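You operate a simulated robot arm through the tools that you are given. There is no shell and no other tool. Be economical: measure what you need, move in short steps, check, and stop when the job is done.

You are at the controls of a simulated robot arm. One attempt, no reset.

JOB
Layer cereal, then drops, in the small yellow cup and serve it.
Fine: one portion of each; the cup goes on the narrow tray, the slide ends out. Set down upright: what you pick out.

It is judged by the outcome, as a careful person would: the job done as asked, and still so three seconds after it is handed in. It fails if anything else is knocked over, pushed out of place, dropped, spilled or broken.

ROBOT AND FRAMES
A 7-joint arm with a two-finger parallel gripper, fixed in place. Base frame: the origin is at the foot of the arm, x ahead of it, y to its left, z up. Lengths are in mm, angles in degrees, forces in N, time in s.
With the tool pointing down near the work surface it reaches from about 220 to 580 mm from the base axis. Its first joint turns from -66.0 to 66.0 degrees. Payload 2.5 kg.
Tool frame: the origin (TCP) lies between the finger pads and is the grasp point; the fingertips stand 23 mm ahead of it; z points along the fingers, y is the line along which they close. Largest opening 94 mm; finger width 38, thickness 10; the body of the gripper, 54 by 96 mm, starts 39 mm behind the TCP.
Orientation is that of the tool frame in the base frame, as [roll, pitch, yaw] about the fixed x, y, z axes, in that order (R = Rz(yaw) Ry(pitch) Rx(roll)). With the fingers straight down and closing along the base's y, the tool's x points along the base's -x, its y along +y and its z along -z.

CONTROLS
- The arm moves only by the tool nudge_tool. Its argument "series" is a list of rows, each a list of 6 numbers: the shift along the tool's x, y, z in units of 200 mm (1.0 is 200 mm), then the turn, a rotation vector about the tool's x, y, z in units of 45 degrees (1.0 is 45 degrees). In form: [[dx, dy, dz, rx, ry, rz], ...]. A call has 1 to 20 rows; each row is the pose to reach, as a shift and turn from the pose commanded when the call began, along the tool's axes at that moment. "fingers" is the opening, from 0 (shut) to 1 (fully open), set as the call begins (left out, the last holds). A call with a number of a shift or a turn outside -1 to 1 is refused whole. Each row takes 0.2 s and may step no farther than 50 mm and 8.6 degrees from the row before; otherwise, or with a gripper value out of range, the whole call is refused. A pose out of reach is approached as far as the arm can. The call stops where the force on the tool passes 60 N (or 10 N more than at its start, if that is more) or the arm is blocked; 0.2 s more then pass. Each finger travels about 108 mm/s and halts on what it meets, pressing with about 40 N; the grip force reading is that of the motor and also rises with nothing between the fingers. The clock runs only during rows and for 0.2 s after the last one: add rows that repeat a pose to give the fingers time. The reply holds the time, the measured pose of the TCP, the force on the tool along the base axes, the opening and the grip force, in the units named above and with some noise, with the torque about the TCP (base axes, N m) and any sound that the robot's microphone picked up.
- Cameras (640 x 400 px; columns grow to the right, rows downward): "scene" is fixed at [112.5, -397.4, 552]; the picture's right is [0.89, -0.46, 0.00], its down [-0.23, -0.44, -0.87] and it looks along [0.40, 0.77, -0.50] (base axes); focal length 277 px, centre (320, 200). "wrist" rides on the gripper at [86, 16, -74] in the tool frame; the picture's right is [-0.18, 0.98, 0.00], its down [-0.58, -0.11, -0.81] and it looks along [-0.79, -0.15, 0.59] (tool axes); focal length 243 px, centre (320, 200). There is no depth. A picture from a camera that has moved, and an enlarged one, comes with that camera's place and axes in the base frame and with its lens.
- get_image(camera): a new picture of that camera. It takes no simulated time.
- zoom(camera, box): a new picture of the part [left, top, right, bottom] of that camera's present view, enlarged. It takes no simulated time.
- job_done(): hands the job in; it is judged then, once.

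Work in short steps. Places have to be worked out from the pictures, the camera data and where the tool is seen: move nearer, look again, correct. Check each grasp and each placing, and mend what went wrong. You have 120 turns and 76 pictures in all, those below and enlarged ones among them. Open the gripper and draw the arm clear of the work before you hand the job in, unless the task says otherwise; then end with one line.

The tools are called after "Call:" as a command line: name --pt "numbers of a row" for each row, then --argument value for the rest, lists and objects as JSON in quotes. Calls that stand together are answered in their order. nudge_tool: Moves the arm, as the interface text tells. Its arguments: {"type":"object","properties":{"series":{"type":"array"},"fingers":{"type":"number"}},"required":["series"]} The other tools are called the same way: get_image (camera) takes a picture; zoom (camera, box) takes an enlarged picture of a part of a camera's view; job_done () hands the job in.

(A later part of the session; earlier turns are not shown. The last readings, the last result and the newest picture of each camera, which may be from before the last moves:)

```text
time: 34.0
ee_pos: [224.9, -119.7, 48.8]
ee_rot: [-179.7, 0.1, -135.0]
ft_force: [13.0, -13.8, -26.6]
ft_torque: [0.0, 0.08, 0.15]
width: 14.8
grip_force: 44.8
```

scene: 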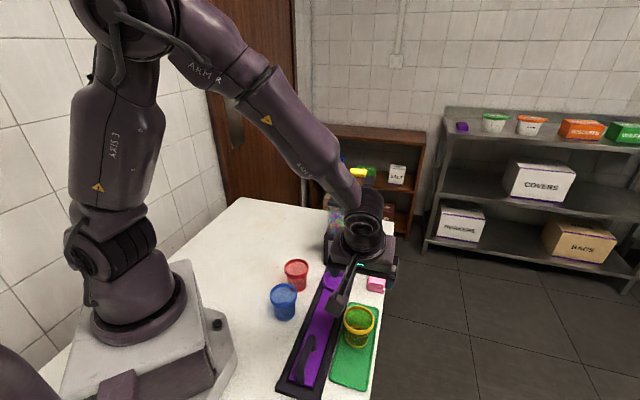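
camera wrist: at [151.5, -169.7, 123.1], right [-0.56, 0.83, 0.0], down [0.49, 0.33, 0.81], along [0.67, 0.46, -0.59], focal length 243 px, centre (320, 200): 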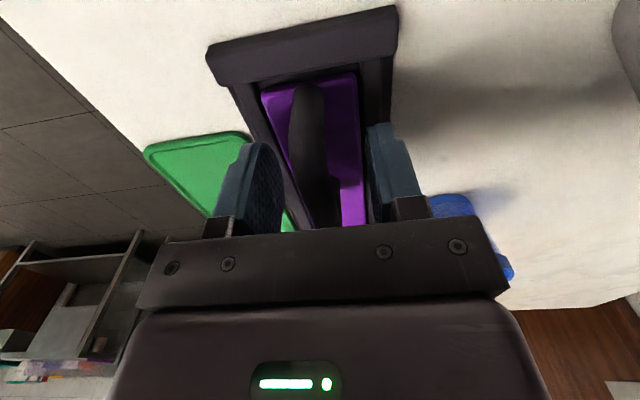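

Gripped (14.8 mm). I ease off the side load by about 1.5 mm and test a 20 mm push up the rail.

Call:
nudge_tool --pt "0 -0.007 0.005 0 0 0" --pt "-0.05 -0.007 0.005 0 0 0" --pt "-0.1 -0.007 0.005 0 0 0"

Call:
get_image --camera "scene"

```text
time: 34.8
ee_pos: [239.2, -107.0, 47.3]
ee_rot: [-180.0, 0.0, -134.9]
ft_force: [2.2, -3.2, 40.1]
ft_torque: [-0.24, 0.29, -0.04]
width: 14.8
grip_force: 45.2
```

```text
33 pictures are left
```

scene: 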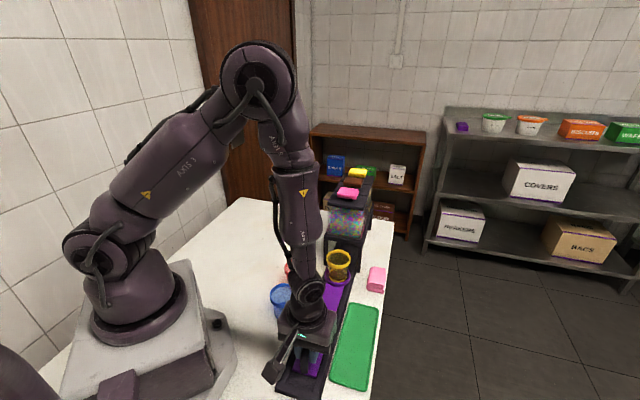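

The slide and cup move together. I raise 1 mm to relieve the down load and push on toward the cereal bin, ~207 mm total travel.

Call:
nudge_tool --pt "0 0 -0.005 0 0 0" --pt "-0.06 0 -0.005 0 0 0" --pt "-0.12 0 -0.005 0 0 0" --pt "-0.18 0 -0.005 0 0 0" --pt "-0.24 0 -0.005 0 0 0" --pt "-0.3 0 -0.005 0 0 0" --pt "-0.36 0 -0.005 0 0 0" --pt "-0.42 0 -0.005 0 0 0" --pt "-0.48 0 -0.005 0 0 0" --pt "-0.54 0 -0.005 0 0 0" --pt "-0.6 0 -0.005 0 0 0"

Call:
zoom --camera "scene" --box '[290, 160, 410, 290]'

```text
time: 37.2
ee_pos: [323.5, -23.1, 48.2]
ee_rot: [-179.9, 0.0, -134.9]
ft_force: [19.3, -20.2, -30.6]
ft_torque: [0.64, -0.38, 0.38]
width: 14.6
grip_force: 44.9
```

```text
3.08 times, centred on (350, 225) of scene
camera zoom: at [112.6, -397.4, 552.0], right [0.89, -0.46, 0.0], down [-0.23, -0.44, -0.87], along [0.4, 0.77, -0.5], focal length 853 px, centre (228, 123)
```

zoom: 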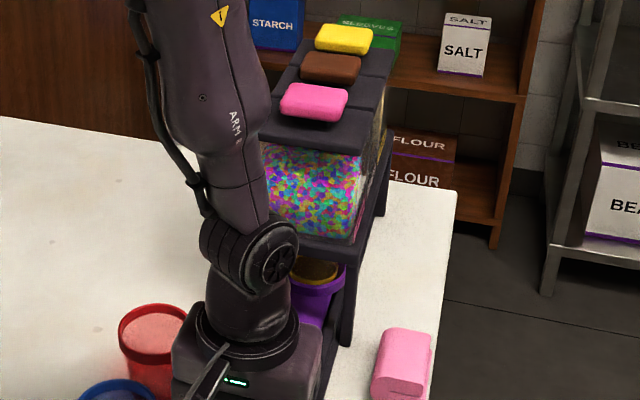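

Side load says the rail heads slightly under 45°, so I correct the lateral offset and continue the remaining 69 mm.

Call:
nudge_tool --pt "0 -0.006 0.003 0 0 0" --pt "-0.05 -0.006 0.003 0 0 0" --pt "-0.1 -0.007 0.003 0 0 0" --pt "-0.15 -0.007 0.003 0 0 0" --pt "-0.2 -0.008 0.003 0 0 0" --pt "-0.25 -0.008 0.003 0 0 0"

Call:
get_image --camera "wrist"

Call:
zoom --camera "scene" --box '[290, 160, 410, 290]'

```text
time: 38.6
ee_pos: [358.8, 13.2, 48.9]
ee_rot: [179.9, -0.1, -134.9]
ft_force: [-1.2, 0.2, 6.2]
ft_torque: [-0.13, 0.15, -0.17]
width: 14.7
grip_force: 44.5
```

```text
31 pictures are left
camera wrist: at [287.0, -36.5, 122.1], right [-0.57, 0.82, 0.0], down [0.49, 0.33, 0.81], along [0.66, 0.46, -0.59], focal length 243 px, centre (320, 200)
```

wrist: 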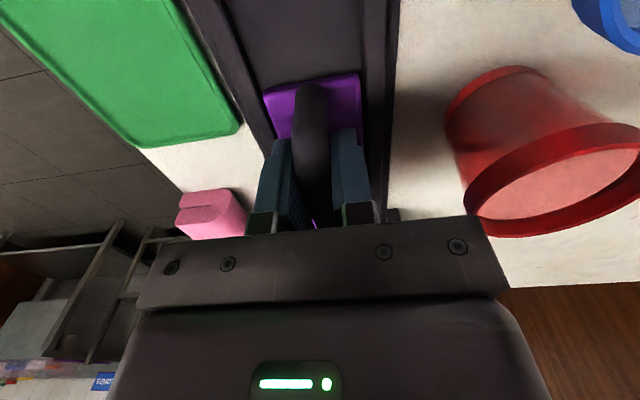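

```text
3.08 times, centred on (350, 225) of scene
camera zoom: at [112.5, -397.4, 552.0], right [0.89, -0.46, 0.0], down [-0.23, -0.44, -0.87], along [0.4, 0.77, -0.5], focal length 853 px, centre (228, 123)
```

zoom: 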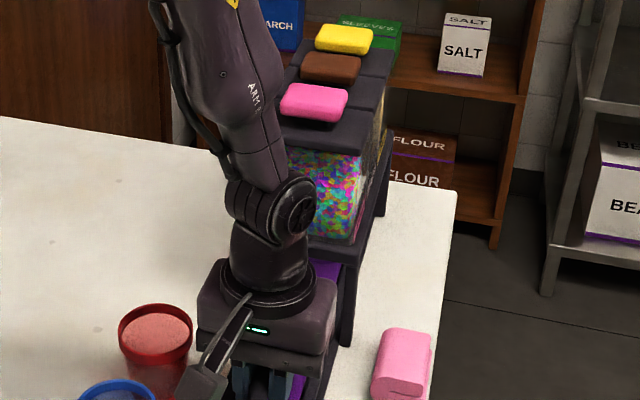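

Forces are near zero at s≈189 mm. I continue the last ~18 mm in small steps.

Call:
nudge_tool --pt "-0.02 0 0 0 0 0" --pt "-0.04 0 0 0 0 0" --pt "-0.06 -0.001 0 0 0 0" --pt "-0.08 -0.001 0 0 0 0" --pt "-0.091 -0.001 0 0 0 0"

```text
time: 39.8
ee_pos: [373.8, 27.3, 47.7]
ee_rot: [179.9, 0.1, -135.0]
ft_force: [-14.3, 12.8, 35.6]
ft_torque: [-0.41, 0.4, -0.42]
width: 14.8
grip_force: 44.8
```

At s≈208 mm. I release the handle and rise, then check the cup's position under the hopper from the side.

Call:
nudge_tool --pt "0 0 0 0 0 0" --pt "0 0 0 0 0 0" --fingers 0.5

Call:
nudge_tool --pt "0 0 -0.1 0 0 0" --pt "0.02 0 -0.3 0 0 0" --pt "0.04 0 -0.5 0 0 0" --pt "0.04 0 -0.7 0 0 0" --pt "0.04 0 -0.9 0 0 0"

Call:
nudge_tool --pt "0.02 -0.12 0 0 0 -0.1667" --pt "0.04 -0.24 0 0 0 -0.3333" --pt "0.06 -0.36 0 0 0 -0.5" --pt "0.06 -0.48 0 0 0 -0.6667" --pt "0.06 -0.6 0 0 0 -0.8333" --pt "0.06 -0.7 0 0 0 -1.0" --fingers 0

```text
time: 40.4
ee_pos: [373.6, 23.8, 47.0]
ee_rot: [-180.0, -0.1, -135.0]
ft_force: [0.8, -0.2, 0.1]
ft_torque: [0.01, 0.01, 0.01]
width: 47.0
grip_force: 0.0
```

```text
time: 41.6
ee_pos: [366.4, 18.7, 228.5]
ee_rot: [179.9, -0.1, -135.0]
ft_force: [-0.1, 0.6, -0.9]
ft_torque: [-0.03, -0.01, 0.0]
width: 47.0
grip_force: 0.0
```

```text
time: 43.0
ee_pos: [458.1, -87.8, 227.4]
ee_rot: [180.0, 0.0, -89.8]
ft_force: [0.0, 0.9, -0.5]
ft_torque: [0.0, 0.02, -0.01]
width: 0.0
grip_force: 40.1
```

Now slide to the right-hand side for a look beneath the hoppers.

Call:
nudge_tool --pt "-0.05 -0.22 0.1 0 0 0" --pt "-0.1 -0.44 0.2 0 0 0"

Call:
get_image --camera "wrist"

```text
time: 43.6
ee_pos: [545.6, -69.5, 189.5]
ee_rot: [179.9, 0.0, -90.0]
ft_force: [0.8, -1.0, 0.6]
ft_torque: [-0.05, 0.01, 0.0]
width: 0.0
grip_force: 40.2
```

```text
29 pictures are left
camera wrist: at [529.8, -155.6, 262.9], right [-0.98, 0.18, 0.0], down [0.11, 0.58, 0.81], along [0.15, 0.79, -0.59], focal length 243 px, centre (320, 200)
```

wrist: 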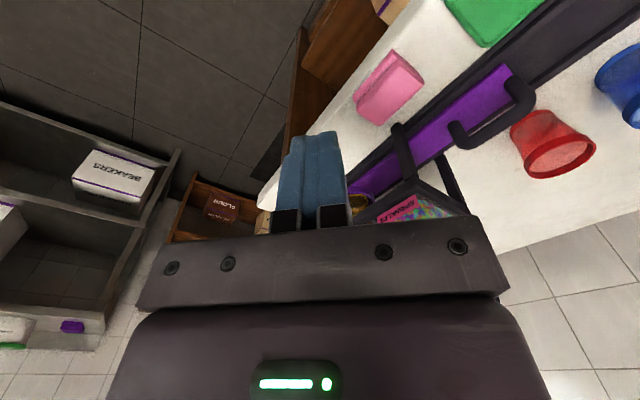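

The fingers block the view. I open them and tilt the camera up a bit.

Call:
nudge_tool --pt "0 0 0.05 0 -0.12 0" --pt "-0.1 0 0.1 0 -0.24 0" --pt "-0.2 0 0.1 0 -0.36 0" --pt "-0.2 0 0.1 0 -0.36 0" --fingers 1

Call:
zoom --camera "wrist" --box '[230, 60, 450, 240]'

```text
time: 44.6
ee_pos: [544.6, -27.8, 168.3]
ee_rot: [-179.9, 16.3, -90.0]
ft_force: [0.3, 0.0, -0.7]
ft_torque: [0.03, -0.03, -0.01]
width: 93.9
grip_force: 0.1
```

```text
2.22 times, centred on (340, 150) of wrist
camera zoom: at [529.2, -131.6, 215.5], right [-0.98, 0.18, 0.05], down [0.11, 0.33, 0.94], along [0.15, 0.93, -0.35], focal length 539 px, centre (276, 311)
```

zoom: 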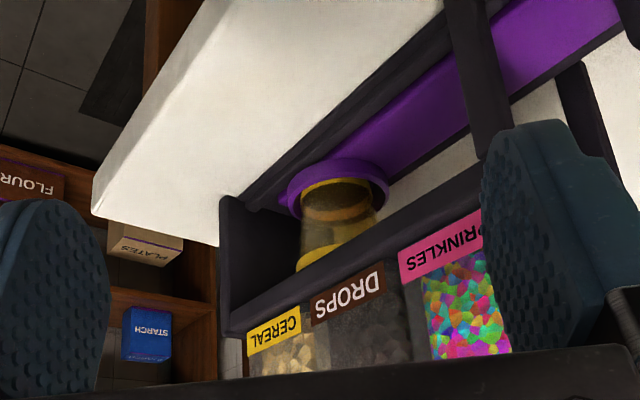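

The bins' labels suggest cereal is centred a bit further on, at s≈215 vs the cup at ≈208. I want a perpendicular view from the left side to be sure, so I go up and around.

Call:
nudge_tool --pt "-0.034 0.115 -0.16 0 0.072 0" --pt "-0.068 0.23 -0.32 0 0.144 0" --pt "-0.102 0.345 -0.48 0 0.216 0" --pt "-0.136 0.46 -0.64 0 0.288 0" --pt "-0.17 0.575 -0.795 0 0.36 0"

Call:
nudge_tool --pt "-0.08 0.06 0 0 0 0.1667" --pt "-0.16 0.12 0 0 0 0.3333" --pt "-0.24 0.18 0 0 0 0.5" --pt "-0.32 0.24 0 0 0 0.6667" --pt "-0.4 0.3 0 0 0 0.8333" --pt "-0.5 0.35 0 0 0 1.0"

```text
time: 45.8
ee_pos: [431.4, -43.2, 329.7]
ee_rot: [-180.0, -0.1, -89.9]
ft_force: [0.6, -0.2, -0.2]
ft_torque: [0.03, 0.0, 0.01]
width: 94.0
grip_force: 0.1
```

```text
time: 47.2
ee_pos: [361.1, 59.4, 330.0]
ee_rot: [179.9, 0.1, -135.1]
ft_force: [-0.1, 0.8, 0.0]
ft_torque: [-0.03, 0.01, -0.01]
width: 94.0
grip_force: 0.1
```

Call:
nudge_tool --pt "-0.08 0.066 0 0 0 0.1667" --pt "-0.16 0.132 0 0 0 0.3333" --pt "-0.24 0.198 0 0 0 0.5" --pt "-0.32 0.264 0 0 0 0.6667" --pt "-0.4 0.33 0 0 0 0.8333" --pt "-0.46 0.396 0 0 0 1.0"

Call:
nudge_tool --pt "-0.03 0.14 0.12 0 0 0.155" --pt "-0.06 0.28 0.24 0 0 0.311" --pt "-0.09 0.42 0.4 0 0 0.467" --pt "-0.12 0.56 0.55 0 0 0.622" --pt "-0.15 0.7 0.7 0 0 0.778"

Call:
get_image --camera "wrist"

```text
time: 48.6
ee_pos: [368.8, 181.1, 329.4]
ee_rot: [-180.0, 0.1, 179.8]
ft_force: [-0.4, 0.4, 0.6]
ft_torque: [-0.03, 0.03, 0.02]
width: 93.8
grip_force: 0.0
```

```text
time: 49.8
ee_pos: [398.8, 320.7, 187.3]
ee_rot: [-180.0, 0.0, 144.8]
ft_force: [0.1, 0.3, 0.3]
ft_torque: [0.0, 0.0, -0.01]
width: 93.8
grip_force: 0.1
```

```text
27 pictures are left
camera wrist: at [338.4, 383.8, 262.0], right [0.72, 0.7, 0.0], down [0.41, -0.42, 0.81], along [0.56, -0.58, -0.59], focal length 243 px, centre (320, 200)
```

wrist: 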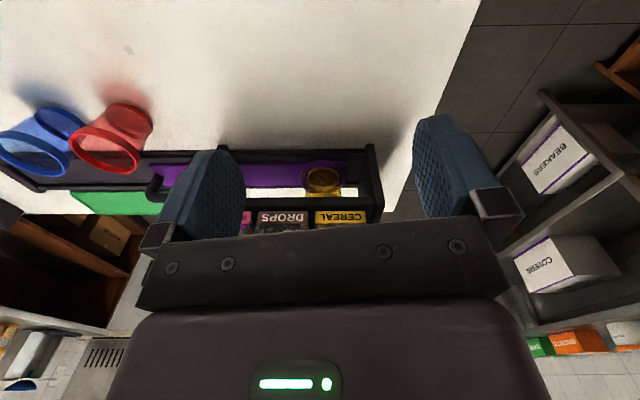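

Call:
zoom --camera "wrist" --box '[230, 140, 400, 240]'

```text
3.76 times, centred on (315, 190) of wrist
camera zoom: at [338.4, 383.8, 262.0], right [0.72, 0.7, 0.0], down [0.41, -0.42, 0.81], along [0.56, -0.58, -0.59], focal length 913 px, centre (339, 238)
```

zoom: 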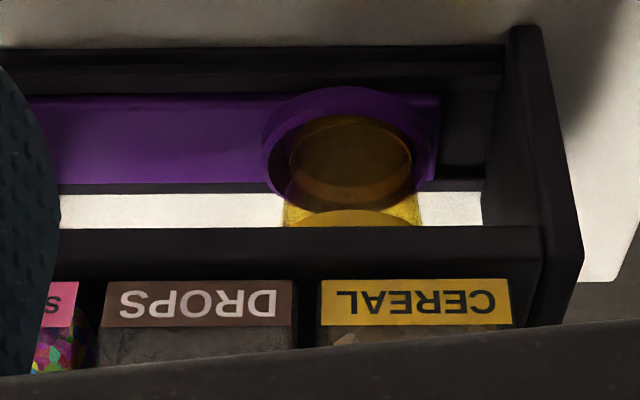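

The perpendicular view is clear: the cup is about 17 mm short of the cereal bin's centre, with ~20 mm of slide room left. I return to the handle to push further.

Call:
nudge_tool --pt "-0.03 -0.06 -0.2 0 0 -0.13" --pt "-0.08 -0.18 -0.38 0 0 -0.26" --pt "-0.13 -0.3 -0.5 0 0 -0.39" --pt "-0.18 -0.42 -0.6 0 0 -0.52" --pt "-0.23 -0.54 -0.7 0 0 -0.65" --pt "-0.279 -0.66 -0.7 0 0 -0.778" --fingers 0.5

Call:
nudge_tool --pt "0 -0.13 0 0 0 -0.1667" --pt "0 -0.26 0.1 0 0 -0.3333" --pt "0 -0.4 0.2 0 0 -0.5" --pt "0 -0.54 0.35 0 0 -0.6667" --pt "0.01 -0.68 0.5 0 0 -0.8333" --pt "0.01 -0.8 0.65 0 0 -1.0"

```text
time: 51.2
ee_pos: [369.0, 180.2, 332.3]
ee_rot: [-180.0, 0.0, -179.9]
ft_force: [0.4, 0.2, -0.1]
ft_torque: [-0.01, 0.0, 0.04]
width: 46.9
grip_force: 0.0
```

```text
time: 52.6
ee_pos: [367.9, 23.2, 200.9]
ee_rot: [-179.9, 0.0, -134.8]
ft_force: [-0.4, 0.5, 0.2]
ft_torque: [-0.03, -0.01, 0.02]
width: 46.9
grip_force: 0.0
```

Descending around the handle again.

Call:
nudge_tool --pt "0 -0.012 0.2 0 0 0" --pt "-0.02 -0.012 0.4 0 0 0" --pt "-0.02 -0.012 0.6 0 0 0" --pt "-0.02 -0.012 0.76 0 0 0"

Call:
nudge_tool --pt "0 0 0 0 0 0" --pt "0 0 0 0 0 0" --pt "0 0 0 0 0 0" --fingers 0

```text
time: 53.6
ee_pos: [371.0, 22.4, 46.6]
ee_rot: [179.9, -0.1, -135.0]
ft_force: [0.4, -0.1, -0.3]
ft_torque: [-0.02, -0.03, 0.02]
width: 47.1
grip_force: 0.3
```

```text
time: 54.4
ee_pos: [369.3, 23.4, 46.3]
ee_rot: [179.9, -0.1, -135.0]
ft_force: [-13.0, 13.3, -0.2]
ft_torque: [-0.09, -0.15, -0.29]
width: 14.9
grip_force: 45.0
```

Gripped. Pushing 17 mm further in small steps, watching for the end stop.

Call:
nudge_tool --pt "0 0.003 0 0 0 0" --pt "-0.02 0.003 0 0 0 0" --pt "-0.04 0.003 0 0 0 0" --pt "-0.06 0.003 0 0 0 0" --pt "-0.08 0.003 0 0 0 0" --pt "-0.087 0.003 0 0 0 0"

```text
time: 55.8
ee_pos: [382.7, 36.2, 47.6]
ee_rot: [179.8, -0.1, -134.9]
ft_force: [-20.1, 21.5, 14.7]
ft_torque: [-1.04, 1.0, -0.63]
width: 14.7
grip_force: 45.0
```

Moved 18 mm with no end reaction. I release, rise, and go look at the lids from closer.

Call:
nudge_tool --pt "0 0 0 0 0 0" --pt "0 0 0 0 0 0" --pt "0 0 -0.2 0 0 0" --pt "0.03 0 -0.4 0 0 0" --pt "0.06 0 -0.6 0 0 0" --pt "0.06 0 -0.8 0 0 0" --pt "0.06 0 -1.0 0 0 0" --fingers 0.6

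Call:
nudge_tool --pt "0 0 -0.2 0 0 0" --pt "-0.06 0 -0.4 0 0 0" --pt "-0.16 0 -0.45 0 0 0" --fingers 1

Call:
get_image --camera "wrist"

```text
time: 57.4
ee_pos: [375.8, 27.0, 248.7]
ee_rot: [180.0, -0.1, -135.0]
ft_force: [0.0, 0.3, 0.3]
ft_torque: [0.0, -0.01, -0.02]
width: 56.6
grip_force: 0.1
```

```text
time: 58.2
ee_pos: [398.4, 50.5, 338.3]
ee_rot: [180.0, 0.0, -134.9]
ft_force: [0.1, 0.1, 0.0]
ft_torque: [0.0, 0.02, 0.0]
width: 93.7
grip_force: 0.1
```

```text
25 pictures are left
camera wrist: at [324.7, 0.2, 412.2], right [-0.57, 0.82, 0.0], down [0.49, 0.33, 0.81], along [0.67, 0.46, -0.59], focal length 243 px, centre (320, 200)
```

wrist: 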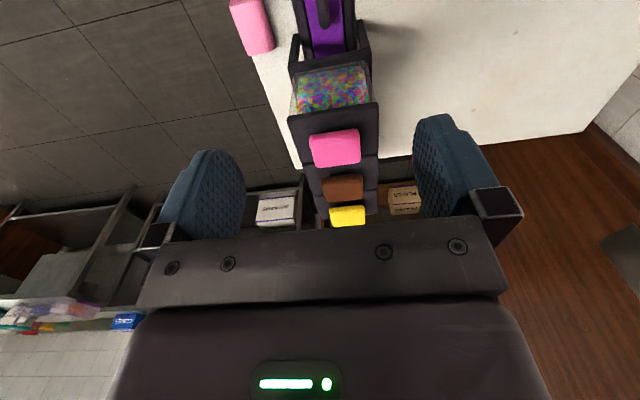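

The lids are at about (448,104), (493,148) and (539,192). I move over the yellow one with the fingers shut, staying high.

Call:
nudge_tool --pt "-0.2 0.001 0 0 0 0" --pt "-0.4 0.002 0 0 0 0" --pt "-0.6 0.003 0 0 0 0" --pt "-0.8 0.005 0.1 0 0 0" --pt "-0.99 0.007 0.2 0 0 0" --fingers 0

Call:
zoom --camera "scene" --box '[300, 120, 420, 220]'

Call:
get_image --camera "wrist"

```text
time: 59.4
ee_pos: [536.8, 190.1, 299.7]
ee_rot: [180.0, -0.2, -135.0]
ft_force: [0.6, -0.1, 0.5]
ft_torque: [0.0, -0.03, -0.02]
width: 0.0
grip_force: 40.0
```

```text
4.00 times, centred on (360, 170) of scene
camera zoom: at [112.5, -397.4, 552.0], right [0.89, -0.46, 0.0], down [-0.23, -0.44, -0.87], along [0.4, 0.77, -0.5], focal length 1109 px, centre (160, 320)
```

zoom: 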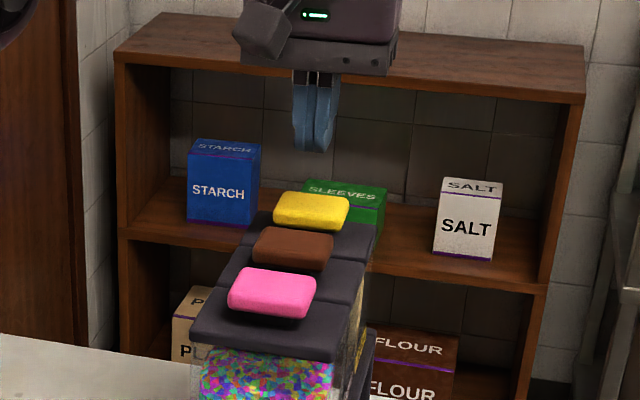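

```text
23 pictures are left
camera wrist: at [464.7, 141.1, 373.2], right [-0.56, 0.83, 0.0], down [0.49, 0.34, 0.81], along [0.66, 0.45, -0.59], focal length 243 px, centre (320, 200)
```

wrist: 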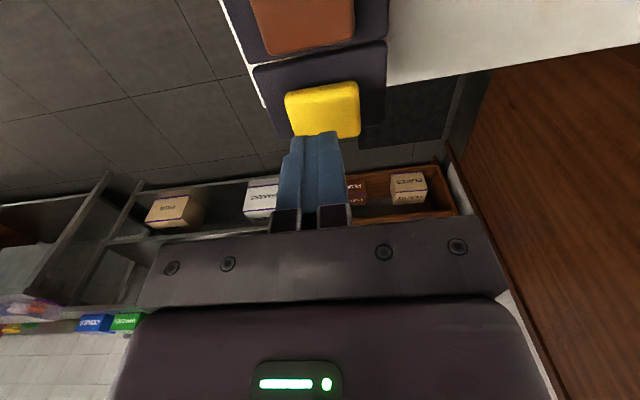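

Yellow block centre reads (540,194); I shift 4 mm forward and descend to just above it.

Call:
nudge_tool --pt "-0.025 0 0.07 0 0 0" --pt "-0.025 0 0.14 0 0 0" --pt "-0.025 0 0.19 0 0 0"

Call:
zoom --camera "scene" --box '[300, 120, 420, 220]'

```text
time: 60.2
ee_pos: [541.1, 192.6, 259.9]
ee_rot: [179.9, 0.0, -135.1]
ft_force: [0.2, 0.3, 1.4]
ft_torque: [-0.01, -0.03, 0.01]
width: 0.0
grip_force: 40.6
```

```text
4.00 times, centred on (360, 170) of scene
camera zoom: at [112.5, -397.4, 552.0], right [0.89, -0.46, 0.0], down [-0.23, -0.44, -0.87], along [0.4, 0.77, -0.5], focal length 1109 px, centre (160, 320)
```

zoom: 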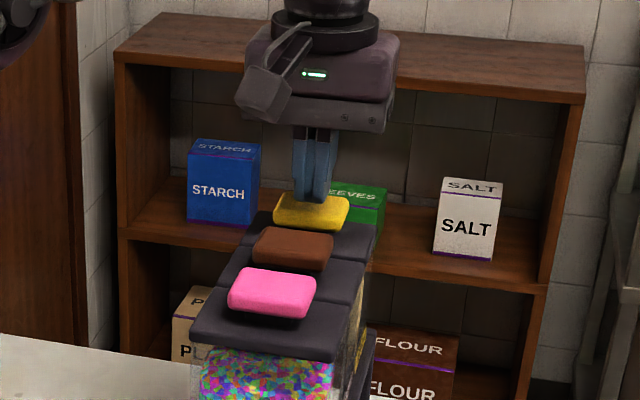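

Fingertips are centred just above the yellow block. I press in 2 mm steps, with force and sound reported.

Call:
nudge_tool --pt "0 0 0.01 0 0 0" --pt "0 0 0.02 0 0 0" --pt "0 0 0.03 0 0 0" --pt "0 0 0.04 0 0 0"

```text
time: 61.2
ee_pos: [541.4, 193.6, 252.4]
ee_rot: [-179.9, 0.0, -135.0]
ft_force: [-0.3, -0.1, 0.1]
ft_torque: [0.0, 0.05, -0.03]
width: 0.0
grip_force: 39.9
```

Call:
nudge_tool --pt "0 0 0.008 0 0 0" --pt "0 0 0.016 0 0 0" --pt "0 0 0.024 0 0 0" --pt "0 0 0.032 0 0 0"

```text
time: 62.2
ee_pos: [540.4, 192.9, 246.0]
ee_rot: [-179.9, 0.0, -134.9]
ft_force: [-1.6, 1.3, 3.6]
ft_torque: [0.03, 0.0, 0.02]
width: 0.0
grip_force: 39.7
```

First touch at tip z≈223. Continuing gently.

Call:
nudge_tool --pt "0 0 0.008 0 0 0" --pt "0 0 0.016 0 0 0"

```text
time: 62.8
ee_pos: [540.1, 194.1, 243.3]
ee_rot: [-179.9, 0.2, -135.1]
ft_force: [-3.1, 1.2, 8.6]
ft_torque: [-0.02, 0.12, 0.01]
width: 0.0
grip_force: 39.8
```

It's springy, so a real button. Pressing further.

Call:
nudge_tool --pt "0 0 0.008 0 0 0" --pt "0 0 0.016 0 0 0"

```text
time: 63.4
ee_pos: [541.6, 192.8, 240.9]
ee_rot: [-179.9, 0.3, -134.9]
ft_force: [-12.2, -2.6, 26.8]
ft_torque: [-0.1, 0.44, -0.04]
width: 0.1
grip_force: 40.3
```

Call:
nudge_tool --pt "0 0 0.006 0 0 0" --pt "0 0 0.012 0 0 0"

Call:
zoom --camera "scene" --box '[300, 120, 420, 220]'

```text
time: 64.0
ee_pos: [541.0, 192.9, 240.3]
ee_rot: [-179.9, 0.4, -135.0]
ft_force: [-10.9, -0.8, 33.5]
ft_torque: [-0.22, 0.52, -0.11]
width: 0.3
grip_force: 39.3
```

```text
4.00 times, centred on (360, 170) of scene
camera zoom: at [112.3, -397.4, 552.0], right [0.89, -0.46, 0.0], down [-0.23, -0.44, -0.87], along [0.4, 0.77, -0.5], focal length 1109 px, centre (160, 320)
```

zoom: 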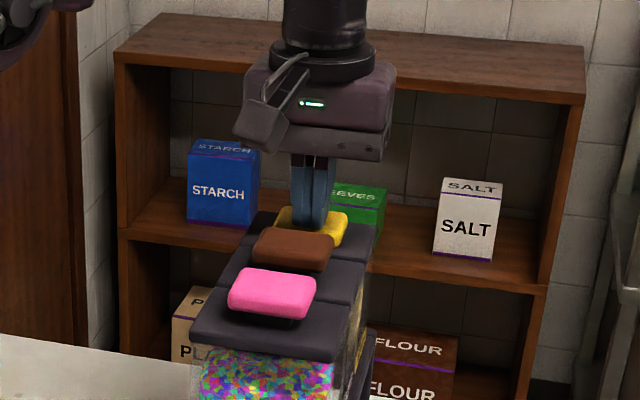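

No sound yet and the force is rising. A few more mm to see whether it clicks.

Call:
nudge_tool --pt "0 0 0.006 0 0 0" --pt "0 0 0.012 0 0 0" --pt "0 0 0.012 0 0 0"

```text
time: 64.8
ee_pos: [542.2, 193.0, 240.6]
ee_rot: [-179.8, 0.4, -135.1]
ft_force: [-16.9, -2.6, 42.6]
ft_torque: [-0.3, 0.74, -0.05]
width: 0.2
grip_force: 39.8
```

Bottomed at ~6 mm stroke (tip z≈217). I lift off and look.

Call:
nudge_tool --pt "0 0 -0.1 0 0 0" --pt "0 0 -0.3 0 0 0" --pt "0 0 -0.45 0 0 0"

Call:
zoom --camera "scene" --box '[320, 160, 400, 270]'

```text
time: 65.6
ee_pos: [540.4, 193.8, 323.7]
ee_rot: [180.0, -0.1, -135.1]
ft_force: [0.6, 0.4, 0.4]
ft_torque: [0.01, 0.01, 0.03]
width: 0.0
grip_force: 39.8
```

```text
3.64 times, centred on (360, 215) of scene
camera zoom: at [112.5, -397.4, 552.0], right [0.89, -0.46, 0.0], down [-0.23, -0.44, -0.87], along [0.4, 0.77, -0.5], focal length 1008 px, centre (174, 146)
```

zoom: 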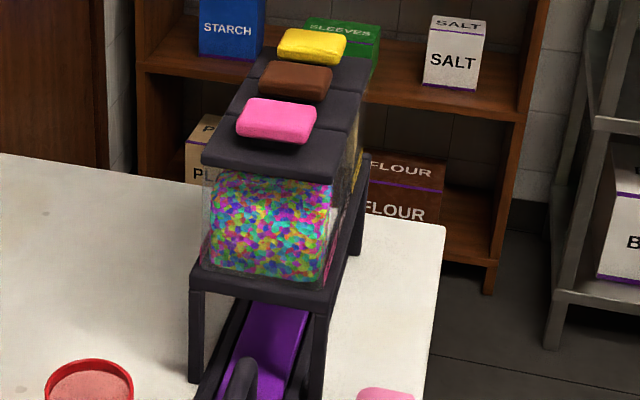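

I go to the right-hand viewpoint to see the cup's contents.

Call:
nudge_tool --pt "0.065 -0.065 0 0 0 -0.1667" --pt "0.13 -0.13 0 0 0 -0.3333" --pt "0.195 -0.195 0 0 0 -0.5" --pt "0.26 -0.26 0 0 0 -0.6667" --pt "0.325 -0.325 0 0 0 -0.8333" --pt "0.389 -0.389 0 0 0 -1.0" --fingers 1

Call:
nudge_tool --pt "0.15 0 0.05 0 -0.06 0" --pt "0.3 -0.01 0.2 0 -0.12 0" --pt "0.4 -0.02 0.35 0 -0.2 0" --pt "0.5 -0.025 0.52 0 -0.28 0" --pt "0.55 -0.025 0.7 0 -0.36 0"

Call:
zoom --camera "wrist" --box '[230, 90, 400, 230]'

```text
time: 67.0
ee_pos: [541.5, 83.6, 324.8]
ee_rot: [-179.9, 0.0, -89.8]
ft_force: [0.4, -0.6, 0.3]
ft_torque: [0.02, 0.0, 0.04]
width: 94.1
grip_force: 0.1
```

```text
time: 68.2
ee_pos: [548.7, -25.6, 185.4]
ee_rot: [180.0, 16.4, -89.9]
ft_force: [0.4, -0.7, 0.4]
ft_torque: [-0.01, 0.02, -0.01]
width: 93.8
grip_force: 0.1
```

```text
2.86 times, centred on (315, 160) of wrist
camera zoom: at [531.8, -129.2, 231.2], right [-0.98, 0.18, 0.05], down [0.11, 0.33, 0.94], along [0.15, 0.93, -0.35], focal length 693 px, centre (334, 314)
```

zoom: 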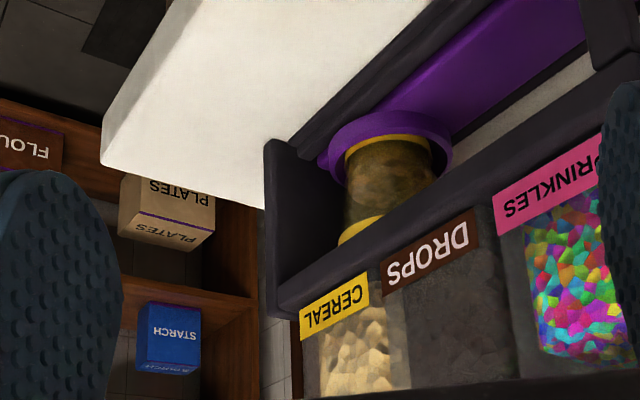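

Cereal is in the cup and nothing is spilled. Now back to the handle to pull the slide 63 mm out, to the drops bin.

Call:
nudge_tool --pt "-0.03 0.115 -0.14 0 0.072 0" --pt "-0.06 0.23 -0.28 0 0.144 0" --pt "-0.09 0.345 -0.42 0 0.216 0" --pt "-0.12 0.46 -0.56 0 0.288 0" --pt "-0.14 0.575 -0.7 0 0.36 0" --fingers 0.5

Call:
nudge_tool --pt "-0.06 0.05 0 0 0 0.1667" --pt "-0.12 0.1 0 0 0 0.3333" --pt "-0.18 0.15 0 0 0 0.5" --pt "-0.24 0.2 0 0 0 0.6667" --pt "-0.31 0.25 0 0 0 0.8333" --pt "-0.375 0.28 0 0 0 1.0"

```text
time: 69.4
ee_pos: [432.9, -39.1, 326.9]
ee_rot: [-180.0, 0.0, -89.9]
ft_force: [-0.5, -0.7, 0.0]
ft_torque: [0.01, 0.03, 0.01]
width: 46.6
grip_force: 0.0
```

```text
time: 70.8
ee_pos: [376.0, 35.8, 326.6]
ee_rot: [-180.0, 0.0, -135.2]
ft_force: [-0.2, 0.3, 0.2]
ft_torque: [0.01, -0.01, -0.02]
width: 46.8
grip_force: 0.1
```

Descending onto the handle with a 4.6 mm lateral correction.

Call:
nudge_tool --pt "0 -0.023 0.22 0 0 0" --pt "0 -0.023 0.44 0 0 0" --pt "0 -0.023 0.66 0 0 0" --pt "0 -0.023 0.88 0 0 0"

Call:
get_image --camera "wrist"

```text
time: 71.8
ee_pos: [376.8, 33.6, 148.9]
ee_rot: [180.0, 0.0, -134.9]
ft_force: [0.2, 0.2, -0.6]
ft_torque: [-0.01, 0.03, -0.05]
width: 46.7
grip_force: 0.0
```

```text
18 pictures are left
camera wrist: at [304.3, -15.6, 223.3], right [-0.57, 0.82, 0.0], down [0.49, 0.33, 0.81], along [0.67, 0.46, -0.59], focal length 243 px, centre (320, 200)
```

wrist: 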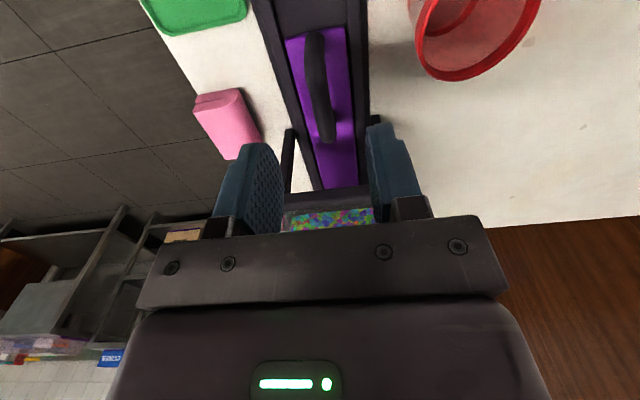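

Aligned. Down the rest and grip.

Call:
nudge_tool --pt "0 -0.01 0.2 0 0 0" --pt "0 -0.01 0.4 0 0 0" --pt "0 -0.01 0.505 0 0 0"

Call:
nudge_tool --pt "0 0 0 0 0 0" --pt "0 0 0 0 0 0" --pt "0 0 0 0 0 0" --fingers 0

```text
time: 72.6
ee_pos: [379.3, 31.3, 47.9]
ee_rot: [180.0, 0.0, -135.1]
ft_force: [-0.3, 0.2, 0.2]
ft_torque: [0.01, -0.02, -0.01]
width: 47.2
grip_force: 0.0
```

```text
time: 73.4
ee_pos: [379.0, 31.9, 47.7]
ee_rot: [179.8, -0.1, -134.9]
ft_force: [-12.5, 12.8, 0.6]
ft_torque: [-0.3, 0.07, -0.08]
width: 14.5
grip_force: 45.3
```

Pulling the slide back 63 mm gently.

Call:
nudge_tool --pt "0 0.003 0 0 0 0" --pt "0.02 0.003 0 0 0 0" --pt "0.06 0.003 0 0 0 0" --pt "0.1 0.004 0 0 0 0" --pt "0.14 0.004 0 0 0 0" --pt "0.18 0.004 0 0 0 0" --pt "0.22 0.005 0 0 0 0" --pt "0.26 0.005 0 0 0 0" --pt "0.3 0.005 0 0 0 0" --pt "0.315 0.005 0 0 0 0"

Call:
nudge_tool --pt "0 0 0 0 0 0" --pt "0 0 0 0 0 0" --pt "0 0 -0.2 0 0 0" --pt "0 0 -0.4 0 0 0" --pt "0 0 -0.6 0 0 0" --pt "0 0 -0.8 0 0 0" --pt "0 0 -1.0 0 0 0" --fingers 0.5

```text
time: 75.6
ee_pos: [333.1, -12.0, 48.7]
ee_rot: [179.8, -0.1, -135.0]
ft_force: [-0.8, -2.6, -39.8]
ft_torque: [0.01, -0.28, 0.21]
width: 15.2
grip_force: 44.6
```

```text
time: 77.2
ee_pos: [334.6, -13.2, 251.1]
ee_rot: [-180.0, 0.1, -135.0]
ft_force: [0.2, -0.1, 0.5]
ft_torque: [0.03, -0.03, 0.03]
width: 46.7
grip_force: 0.2
```

Moved 63.5 mm. Rising and going over the brown block (~(497,150)), fingers shut.

Call:
nudge_tool --pt "0 0 -0.2 0 0 0" --pt "-0.1 0 -0.37 0 0 0" --pt "-0.3 0 -0.37 0 0 0" --pt "-0.5 0 -0.37 0 0 0" --pt "-0.6 0 -0.37 0 0 0" --fingers 0

Call:
nudge_tool --pt "-0.2 0 0 0 0 0" --pt "-0.4 0.002 0 0 0 0" --pt "-0.545 0.003 0.1 0 0 0" --pt "-0.545 0.003 0.2 0 0 0"

Call:
get_image --camera "wrist"

```text
time: 78.4
ee_pos: [419.9, 72.0, 325.1]
ee_rot: [180.0, -0.1, -135.0]
ft_force: [-0.5, 0.6, -0.1]
ft_torque: [-0.01, 0.03, 0.0]
width: 0.0
grip_force: 39.7
```

```text
time: 79.4
ee_pos: [494.4, 148.8, 283.2]
ee_rot: [180.0, 0.0, -134.9]
ft_force: [-0.7, -0.7, 0.0]
ft_torque: [0.0, 0.02, -0.02]
width: 0.1
grip_force: 40.4
```

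```text
17 pictures are left
camera wrist: at [422.2, 99.9, 357.5], right [-0.56, 0.83, 0.0], down [0.49, 0.33, 0.81], along [0.67, 0.46, -0.59], focal length 243 px, centre (320, 200)
```

wrist: 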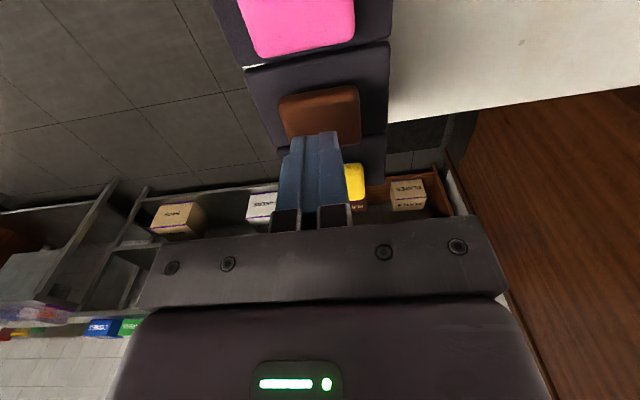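

Brown block centre ≈(499,153). I shift forward ~5 mm and descend to just above it.

Call:
nudge_tool --pt "-0.026 0 0.06 0 0 0" --pt "-0.026 0 0.12 0 0 0" --pt "-0.026 0 0.165 0 0 0"

Call:
nudge_tool --pt "0 0 0.01 0 0 0" --pt "0 0 0.02 0 0 0" --pt "0 0 0.03 0 0 0"

```text
time: 80.2
ee_pos: [498.3, 153.8, 250.9]
ee_rot: [180.0, 0.0, -135.0]
ft_force: [-0.8, -0.2, 2.0]
ft_torque: [-0.02, 0.05, 0.0]
width: 0.2
grip_force: 40.1
```

```text
time: 81.0
ee_pos: [498.4, 154.6, 244.6]
ee_rot: [-180.0, 0.2, -135.0]
ft_force: [-2.2, -0.3, 4.5]
ft_torque: [-0.06, 0.05, -0.03]
width: 0.1
grip_force: 40.4
```

Spring contact as before; pressing to the bottom.

Call:
nudge_tool --pt "0 0 0.008 0 0 0" --pt "0 0 0.016 0 0 0" --pt "0 0 0.024 0 0 0" --pt "0 0 0.03 0 0 0"

```text
time: 82.0
ee_pos: [499.7, 153.4, 241.3]
ee_rot: [-179.9, 0.3, -135.0]
ft_force: [-11.4, -3.0, 31.3]
ft_torque: [-0.14, 0.38, -0.06]
width: 0.3
grip_force: 39.7
```

Call:
nudge_tool --pt "0 0 0.006 0 0 0" --pt "0 0 0.014 0 0 0" --pt "0 0 0.014 0 0 0"

Call:
nudge_tool --pt "0 0 -0.1 0 0 0" --pt "0 0 -0.3 0 0 0" --pt "0 0 -0.45 0 0 0"

```text
time: 82.8
ee_pos: [499.0, 154.1, 240.9]
ee_rot: [-179.9, 0.3, -135.0]
ft_force: [-14.3, -3.6, 43.4]
ft_torque: [-0.25, 0.57, -0.03]
width: 0.0
grip_force: 40.3
```

```text
time: 83.6
ee_pos: [499.1, 152.7, 324.8]
ee_rot: [180.0, -0.1, -135.0]
ft_force: [0.3, 0.8, 0.9]
ft_torque: [0.03, -0.01, 0.0]
width: 0.3
grip_force: 40.4
```

Now back along the rail to the handle at about (333,-12).

Call:
nudge_tool --pt "0.2 0 0 0 0 0" --pt "0.4 0 0 0 0 0" --pt "0.6 0 0 0 0 0" --pt "0.8 0 0 0 0 0" --pt "0.98 0 0.1 0 0 0" --fingers 0.5

Call:
nudge_tool --pt "0.19 0.003 0.1 0 0 0" --pt "0.19 0.003 0.3 0 0 0" --pt "0.19 0.003 0.5 0 0 0" --pt "0.19 0.003 0.7 0 0 0"

Call:
get_image --camera "wrist"

```text
time: 84.8
ee_pos: [360.0, 13.4, 304.0]
ee_rot: [179.9, 0.0, -134.9]
ft_force: [-0.2, 0.0, -0.8]
ft_torque: [0.0, 0.01, 0.0]
width: 46.8
grip_force: 0.1
```

```text
time: 85.8
ee_pos: [330.4, -11.3, 165.4]
ee_rot: [-180.0, 0.0, -135.0]
ft_force: [-0.2, 0.7, -0.3]
ft_torque: [-0.02, 0.01, 0.0]
width: 47.5
grip_force: 0.0
```

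```text
16 pictures are left
camera wrist: at [258.0, -60.7, 239.1], right [-0.57, 0.82, 0.0], down [0.49, 0.33, 0.81], along [0.67, 0.46, -0.59], focal length 243 px, centre (320, 200)
```

wrist: 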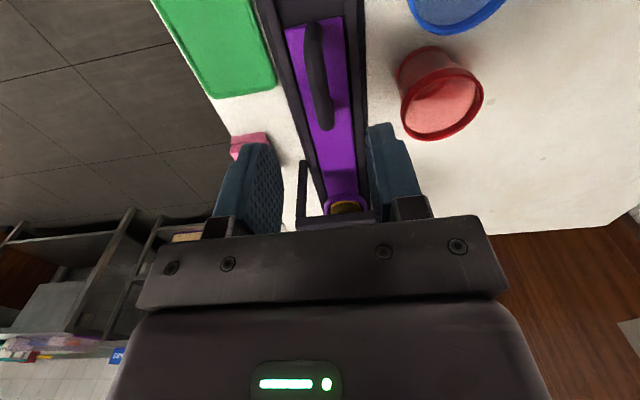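

Aligned; descend and grip.

Call:
nudge_tool --pt "0 -0.01 0.2 0 0 0" --pt "0 -0.01 0.4 0 0 0" --pt "0 -0.01 0.585 0 0 0"

Call:
nudge_tool --pt "0 0 0 0 0 0" --pt "0 0 0 0 0 0" --pt "0 0 0 0 0 0" --fingers 0

```text
time: 86.6
ee_pos: [333.3, -12.6, 50.0]
ee_rot: [-180.0, 0.0, -135.0]
ft_force: [0.7, 0.4, 0.0]
ft_torque: [-0.01, 0.03, 0.0]
width: 46.8
grip_force: 0.1
```

```text
time: 87.4
ee_pos: [333.2, -13.4, 48.6]
ee_rot: [179.9, 0.0, -134.9]
ft_force: [-5.6, 5.7, -6.2]
ft_torque: [0.42, -0.54, -0.03]
width: 14.8
grip_force: 45.4
```

Pulling the slide out ~156 mm first, gently.

Call:
nudge_tool --pt "0.02 0.001 0 0 0 0" --pt "0.06 0.001 0 0 0 0" --pt "0.12 0.002 0 0 0 0" --pt "0.18 0.002 0 0 0 0" --pt "0.24 0.003 0 0 0 0" --pt "0.3 0.003 0 0 0 0" --pt "0.36 0.004 0 0 0 0" --pt "0.42 0.004 0 0 0 0" --pt "0.48 0.005 0 0 0 0" --pt "0.54 0.005 0 0 0 0" --pt "0.6 0.006 0 0 0 0" --pt "0.66 0.006 0 0 0 0" --pt "0.72 0.007 0 0 0 0" --pt "0.76 0.007 0 0 0 0" --pt "0.78 0.007 0 0 0 0"

```text
time: 90.6
ee_pos: [224.0, -123.1, 48.0]
ee_rot: [179.8, 0.0, -135.0]
ft_force: [-9.4, 10.2, 16.1]
ft_torque: [-0.07, -0.16, -0.03]
width: 14.9
grip_force: 45.8
```

Call:
nudge_tool --pt "0.01 0.001 0 0 0 0" --pt "0.02 0.002 0 0 0 0" --pt "0.03 0.002 0 0 0 0" --pt "0.038 0.002 0 0 0 0"

Call:
zoom --camera "scene" --box '[240, 220, 400, 400]'

```text
time: 91.6
ee_pos: [219.6, -128.5, 48.8]
ee_rot: [-180.0, -0.1, -135.0]
ft_force: [1.4, -2.9, -39.1]
ft_torque: [0.22, -0.14, 0.03]
width: 14.7
grip_force: 44.7
```

```text
2.22 times, centred on (320, 310) of scene
camera zoom: at [112.6, -397.4, 551.9], right [0.89, -0.46, 0.0], down [-0.23, -0.44, -0.87], along [0.4, 0.77, -0.5], focal length 616 px, centre (320, -44)
```

zoom: 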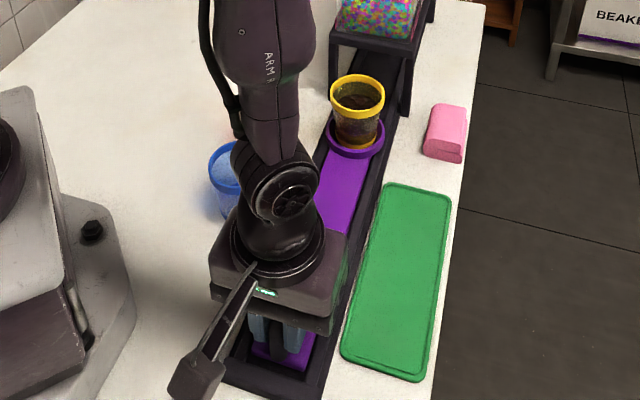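

Slide is back out. Releasing, rising, and inspecting the cup.

Call:
nudge_tool --pt "0 0 0 0 0 0" --pt "0 0 0 0 0 0" --pt "0 0 -0.2 0 0 0" --pt "0 0 -0.4 0 0 0" --pt "-0.1 0 -0.6 0 0 0" --pt "-0.25 0 -0.8 0 0 0" --fingers 0.5

Call:
nudge_tool --pt "-0.2 0 0 0 0 0" --pt "-0.4 0 0 0 0 0" --pt "-0.55 0 0 0 0 0" --fingers 0.9

Call:
get_image --camera "wrist"

Call:
zoom --camera "scene" --box '[280, 230, 380, 400]'

```text
time: 93.0
ee_pos: [254.5, -88.7, 209.9]
ee_rot: [180.0, 0.0, -134.9]
ft_force: [0.1, -0.3, -0.3]
ft_torque: [-0.01, 0.0, 0.01]
width: 47.1
grip_force: 0.2
```

```text
time: 93.8
ee_pos: [332.7, -14.7, 208.2]
ee_rot: [-180.0, -0.1, -134.9]
ft_force: [-0.1, 0.7, -0.4]
ft_torque: [0.03, 0.0, -0.02]
width: 84.6
grip_force: 0.0
```

```text
14 pictures are left
camera wrist: at [260.1, -63.9, 283.2], right [-0.56, 0.83, 0.0], down [0.49, 0.33, 0.81], along [0.67, 0.46, -0.59], focal length 243 px, centre (320, 200)
```

wrist: 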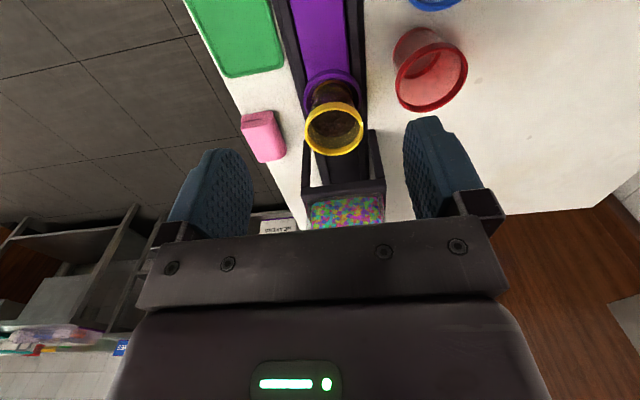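

```text
2.35 times, centred on (330, 315) of scene
camera zoom: at [112.5, -397.4, 552.0], right [0.89, -0.46, 0.0], down [-0.23, -0.44, -0.87], along [0.4, 0.77, -0.5], focal length 652 px, centre (296, -71)
```

zoom: 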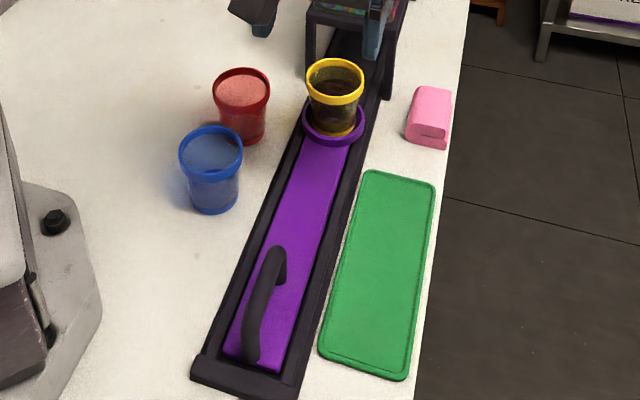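

Call:
zoom --camera "scene" --box '[315, 245, 365, 285]'

Call:
zoom --camera "wrist" --box '[290, 60, 380, 170]'

```text
10.00 times, centred on (340, 265) of scene
camera zoom: at [112.5, -397.4, 552.0], right [0.89, -0.46, 0.0], down [-0.23, -0.44, -0.87], along [0.4, 0.77, -0.5], focal length 2773 px, centre (120, -450)
```

zoom: 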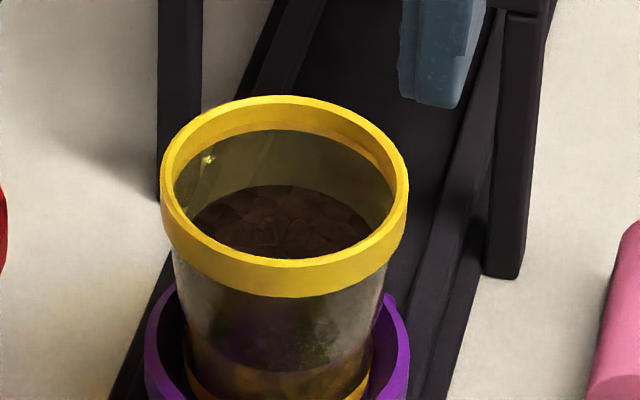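

```text
3.64 times, centred on (335, 115) of wrist
camera zoom: at [260.1, -63.9, 283.2], right [-0.56, 0.83, 0.0], down [0.49, 0.33, 0.81], along [0.67, 0.46, -0.59], focal length 882 px, centre (266, 509)
```

zoom: 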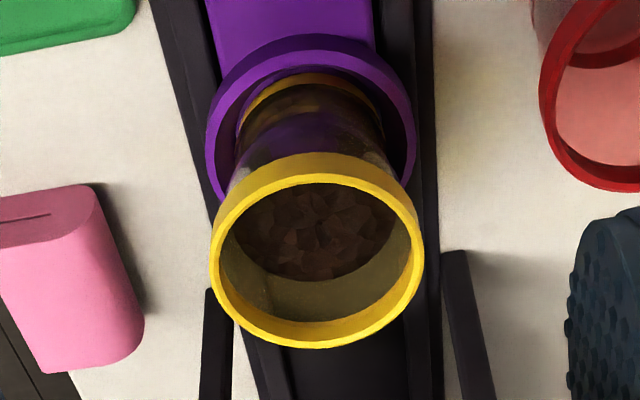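

Cereal below, drops on top. Now go over the cup with the 20° lean, as at placing.

Call:
nudge_tool --pt "-0.1 0.002 0 0 -0.15 0" --pt "-0.2 0.004 0 0 -0.3 0" --pt "-0.3 0.006 0 0 -0.4444 0" --pt "-0.389 0.0085 0 0 -0.4444 0"

Call:
get_image --camera "wrist"

```text
time: 94.8
ee_pos: [385.8, 41.7, 209.4]
ee_rot: [180.0, 20.1, -135.0]
ft_force: [0.2, -0.6, 0.2]
ft_torque: [0.0, 0.0, 0.01]
width: 84.6
grip_force: 0.0
```

```text
10 pictures are left
camera wrist: at [298.9, -21.4, 249.3], right [-0.57, 0.82, 0.06], down [0.27, 0.11, 0.96], along [0.78, 0.56, -0.28], focal length 243 px, centre (320, 200)
```

wrist: 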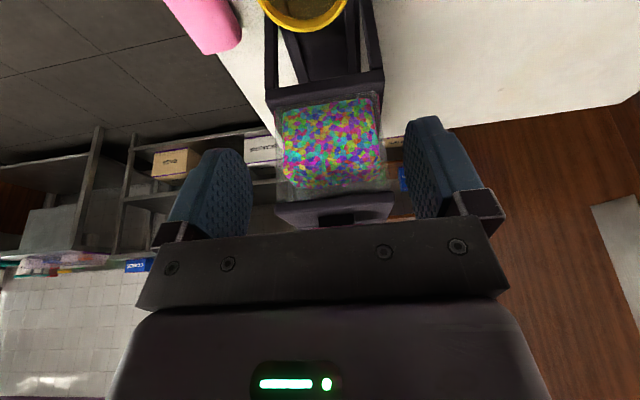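

Descending vertically to z≈65 around the rim.

Call:
nudge_tool --pt "0.06 0 0.165 0 0 0" --pt "0.12 0 0.33 0 0 0" --pt "0.18 0 0.495 0 0 0" --pt "0.246 0.0 0.676 0 0 0"

Call:
get_image --camera "wrist"

```text
time: 95.8
ee_pos: [385.1, 43.2, 67.2]
ee_rot: [-180.0, 19.9, -134.9]
ft_force: [0.0, 0.4, -0.6]
ft_torque: [0.02, 0.0, -0.02]
width: 84.5
grip_force: 0.0
```

```text
9 pictures are left
camera wrist: at [298.3, -20.7, 107.4], right [-0.57, 0.82, 0.06], down [0.27, 0.11, 0.96], along [0.77, 0.57, -0.28], focal length 243 px, centre (320, 200)
```

wrist: 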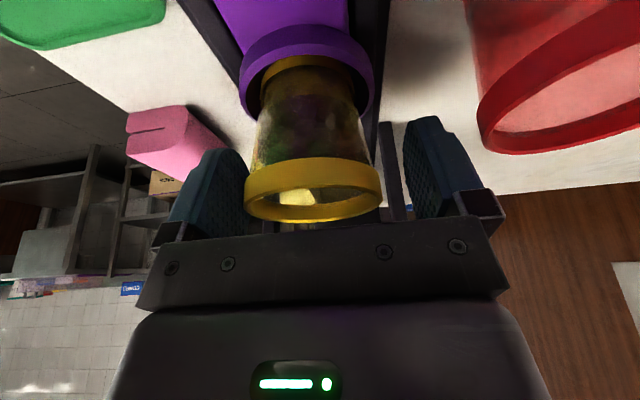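

The cup sits ~3 mm to one side; I recentre, lower 3 mm and close.

Call:
nudge_tool --pt "0.003 -0.008 0.008 0 0 0" --pt "0.005 -0.014 0.014 0 0 0"

Call:
nudge_tool --pt "0 0 0 0 0 0" --pt "0 0 0 0 0 0" --pt "0 0 0 0 0 0" --fingers 0

Call:
nudge_tool --pt "-0.01 0 -0.0275 0 0 0" --pt "-0.03 0 -0.0825 0 0 0" --pt "-0.06 0 -0.165 0 0 0" --pt "-0.1 0 -0.275 0 0 0" --pt "-0.14 0 -0.385 0 0 0"

Call:
zoom --camera "scene" --box '[290, 200, 400, 330]'

```text
time: 96.4
ee_pos: [387.9, 41.8, 63.2]
ee_rot: [180.0, 20.1, -134.9]
ft_force: [0.3, -0.1, -0.1]
ft_torque: [-0.04, 0.0, -0.04]
width: 84.8
grip_force: 0.1
```

```text
time: 97.2
ee_pos: [388.7, 40.3, 63.4]
ee_rot: [-179.9, 20.0, -135.0]
ft_force: [-0.2, 0.0, -0.2]
ft_torque: [0.01, -0.02, -0.01]
width: 54.3
grip_force: 40.0
```

```text
time: 98.4
ee_pos: [385.8, 39.2, 144.4]
ee_rot: [179.9, 20.0, -135.0]
ft_force: [0.2, 0.7, -0.1]
ft_torque: [-0.03, -0.03, 0.02]
width: 54.2
grip_force: 40.2
```

```text
3.08 times, centred on (345, 265) of scene
camera zoom: at [112.5, -397.4, 552.0], right [0.89, -0.46, 0.0], down [-0.23, -0.44, -0.87], along [0.4, 0.77, -0.5], focal length 853 px, centre (243, 0)
```

zoom: 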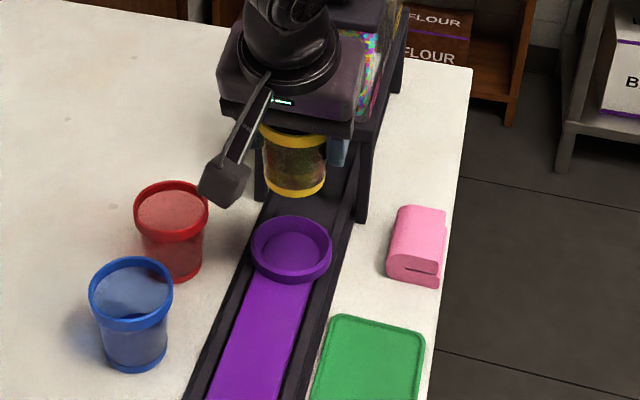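

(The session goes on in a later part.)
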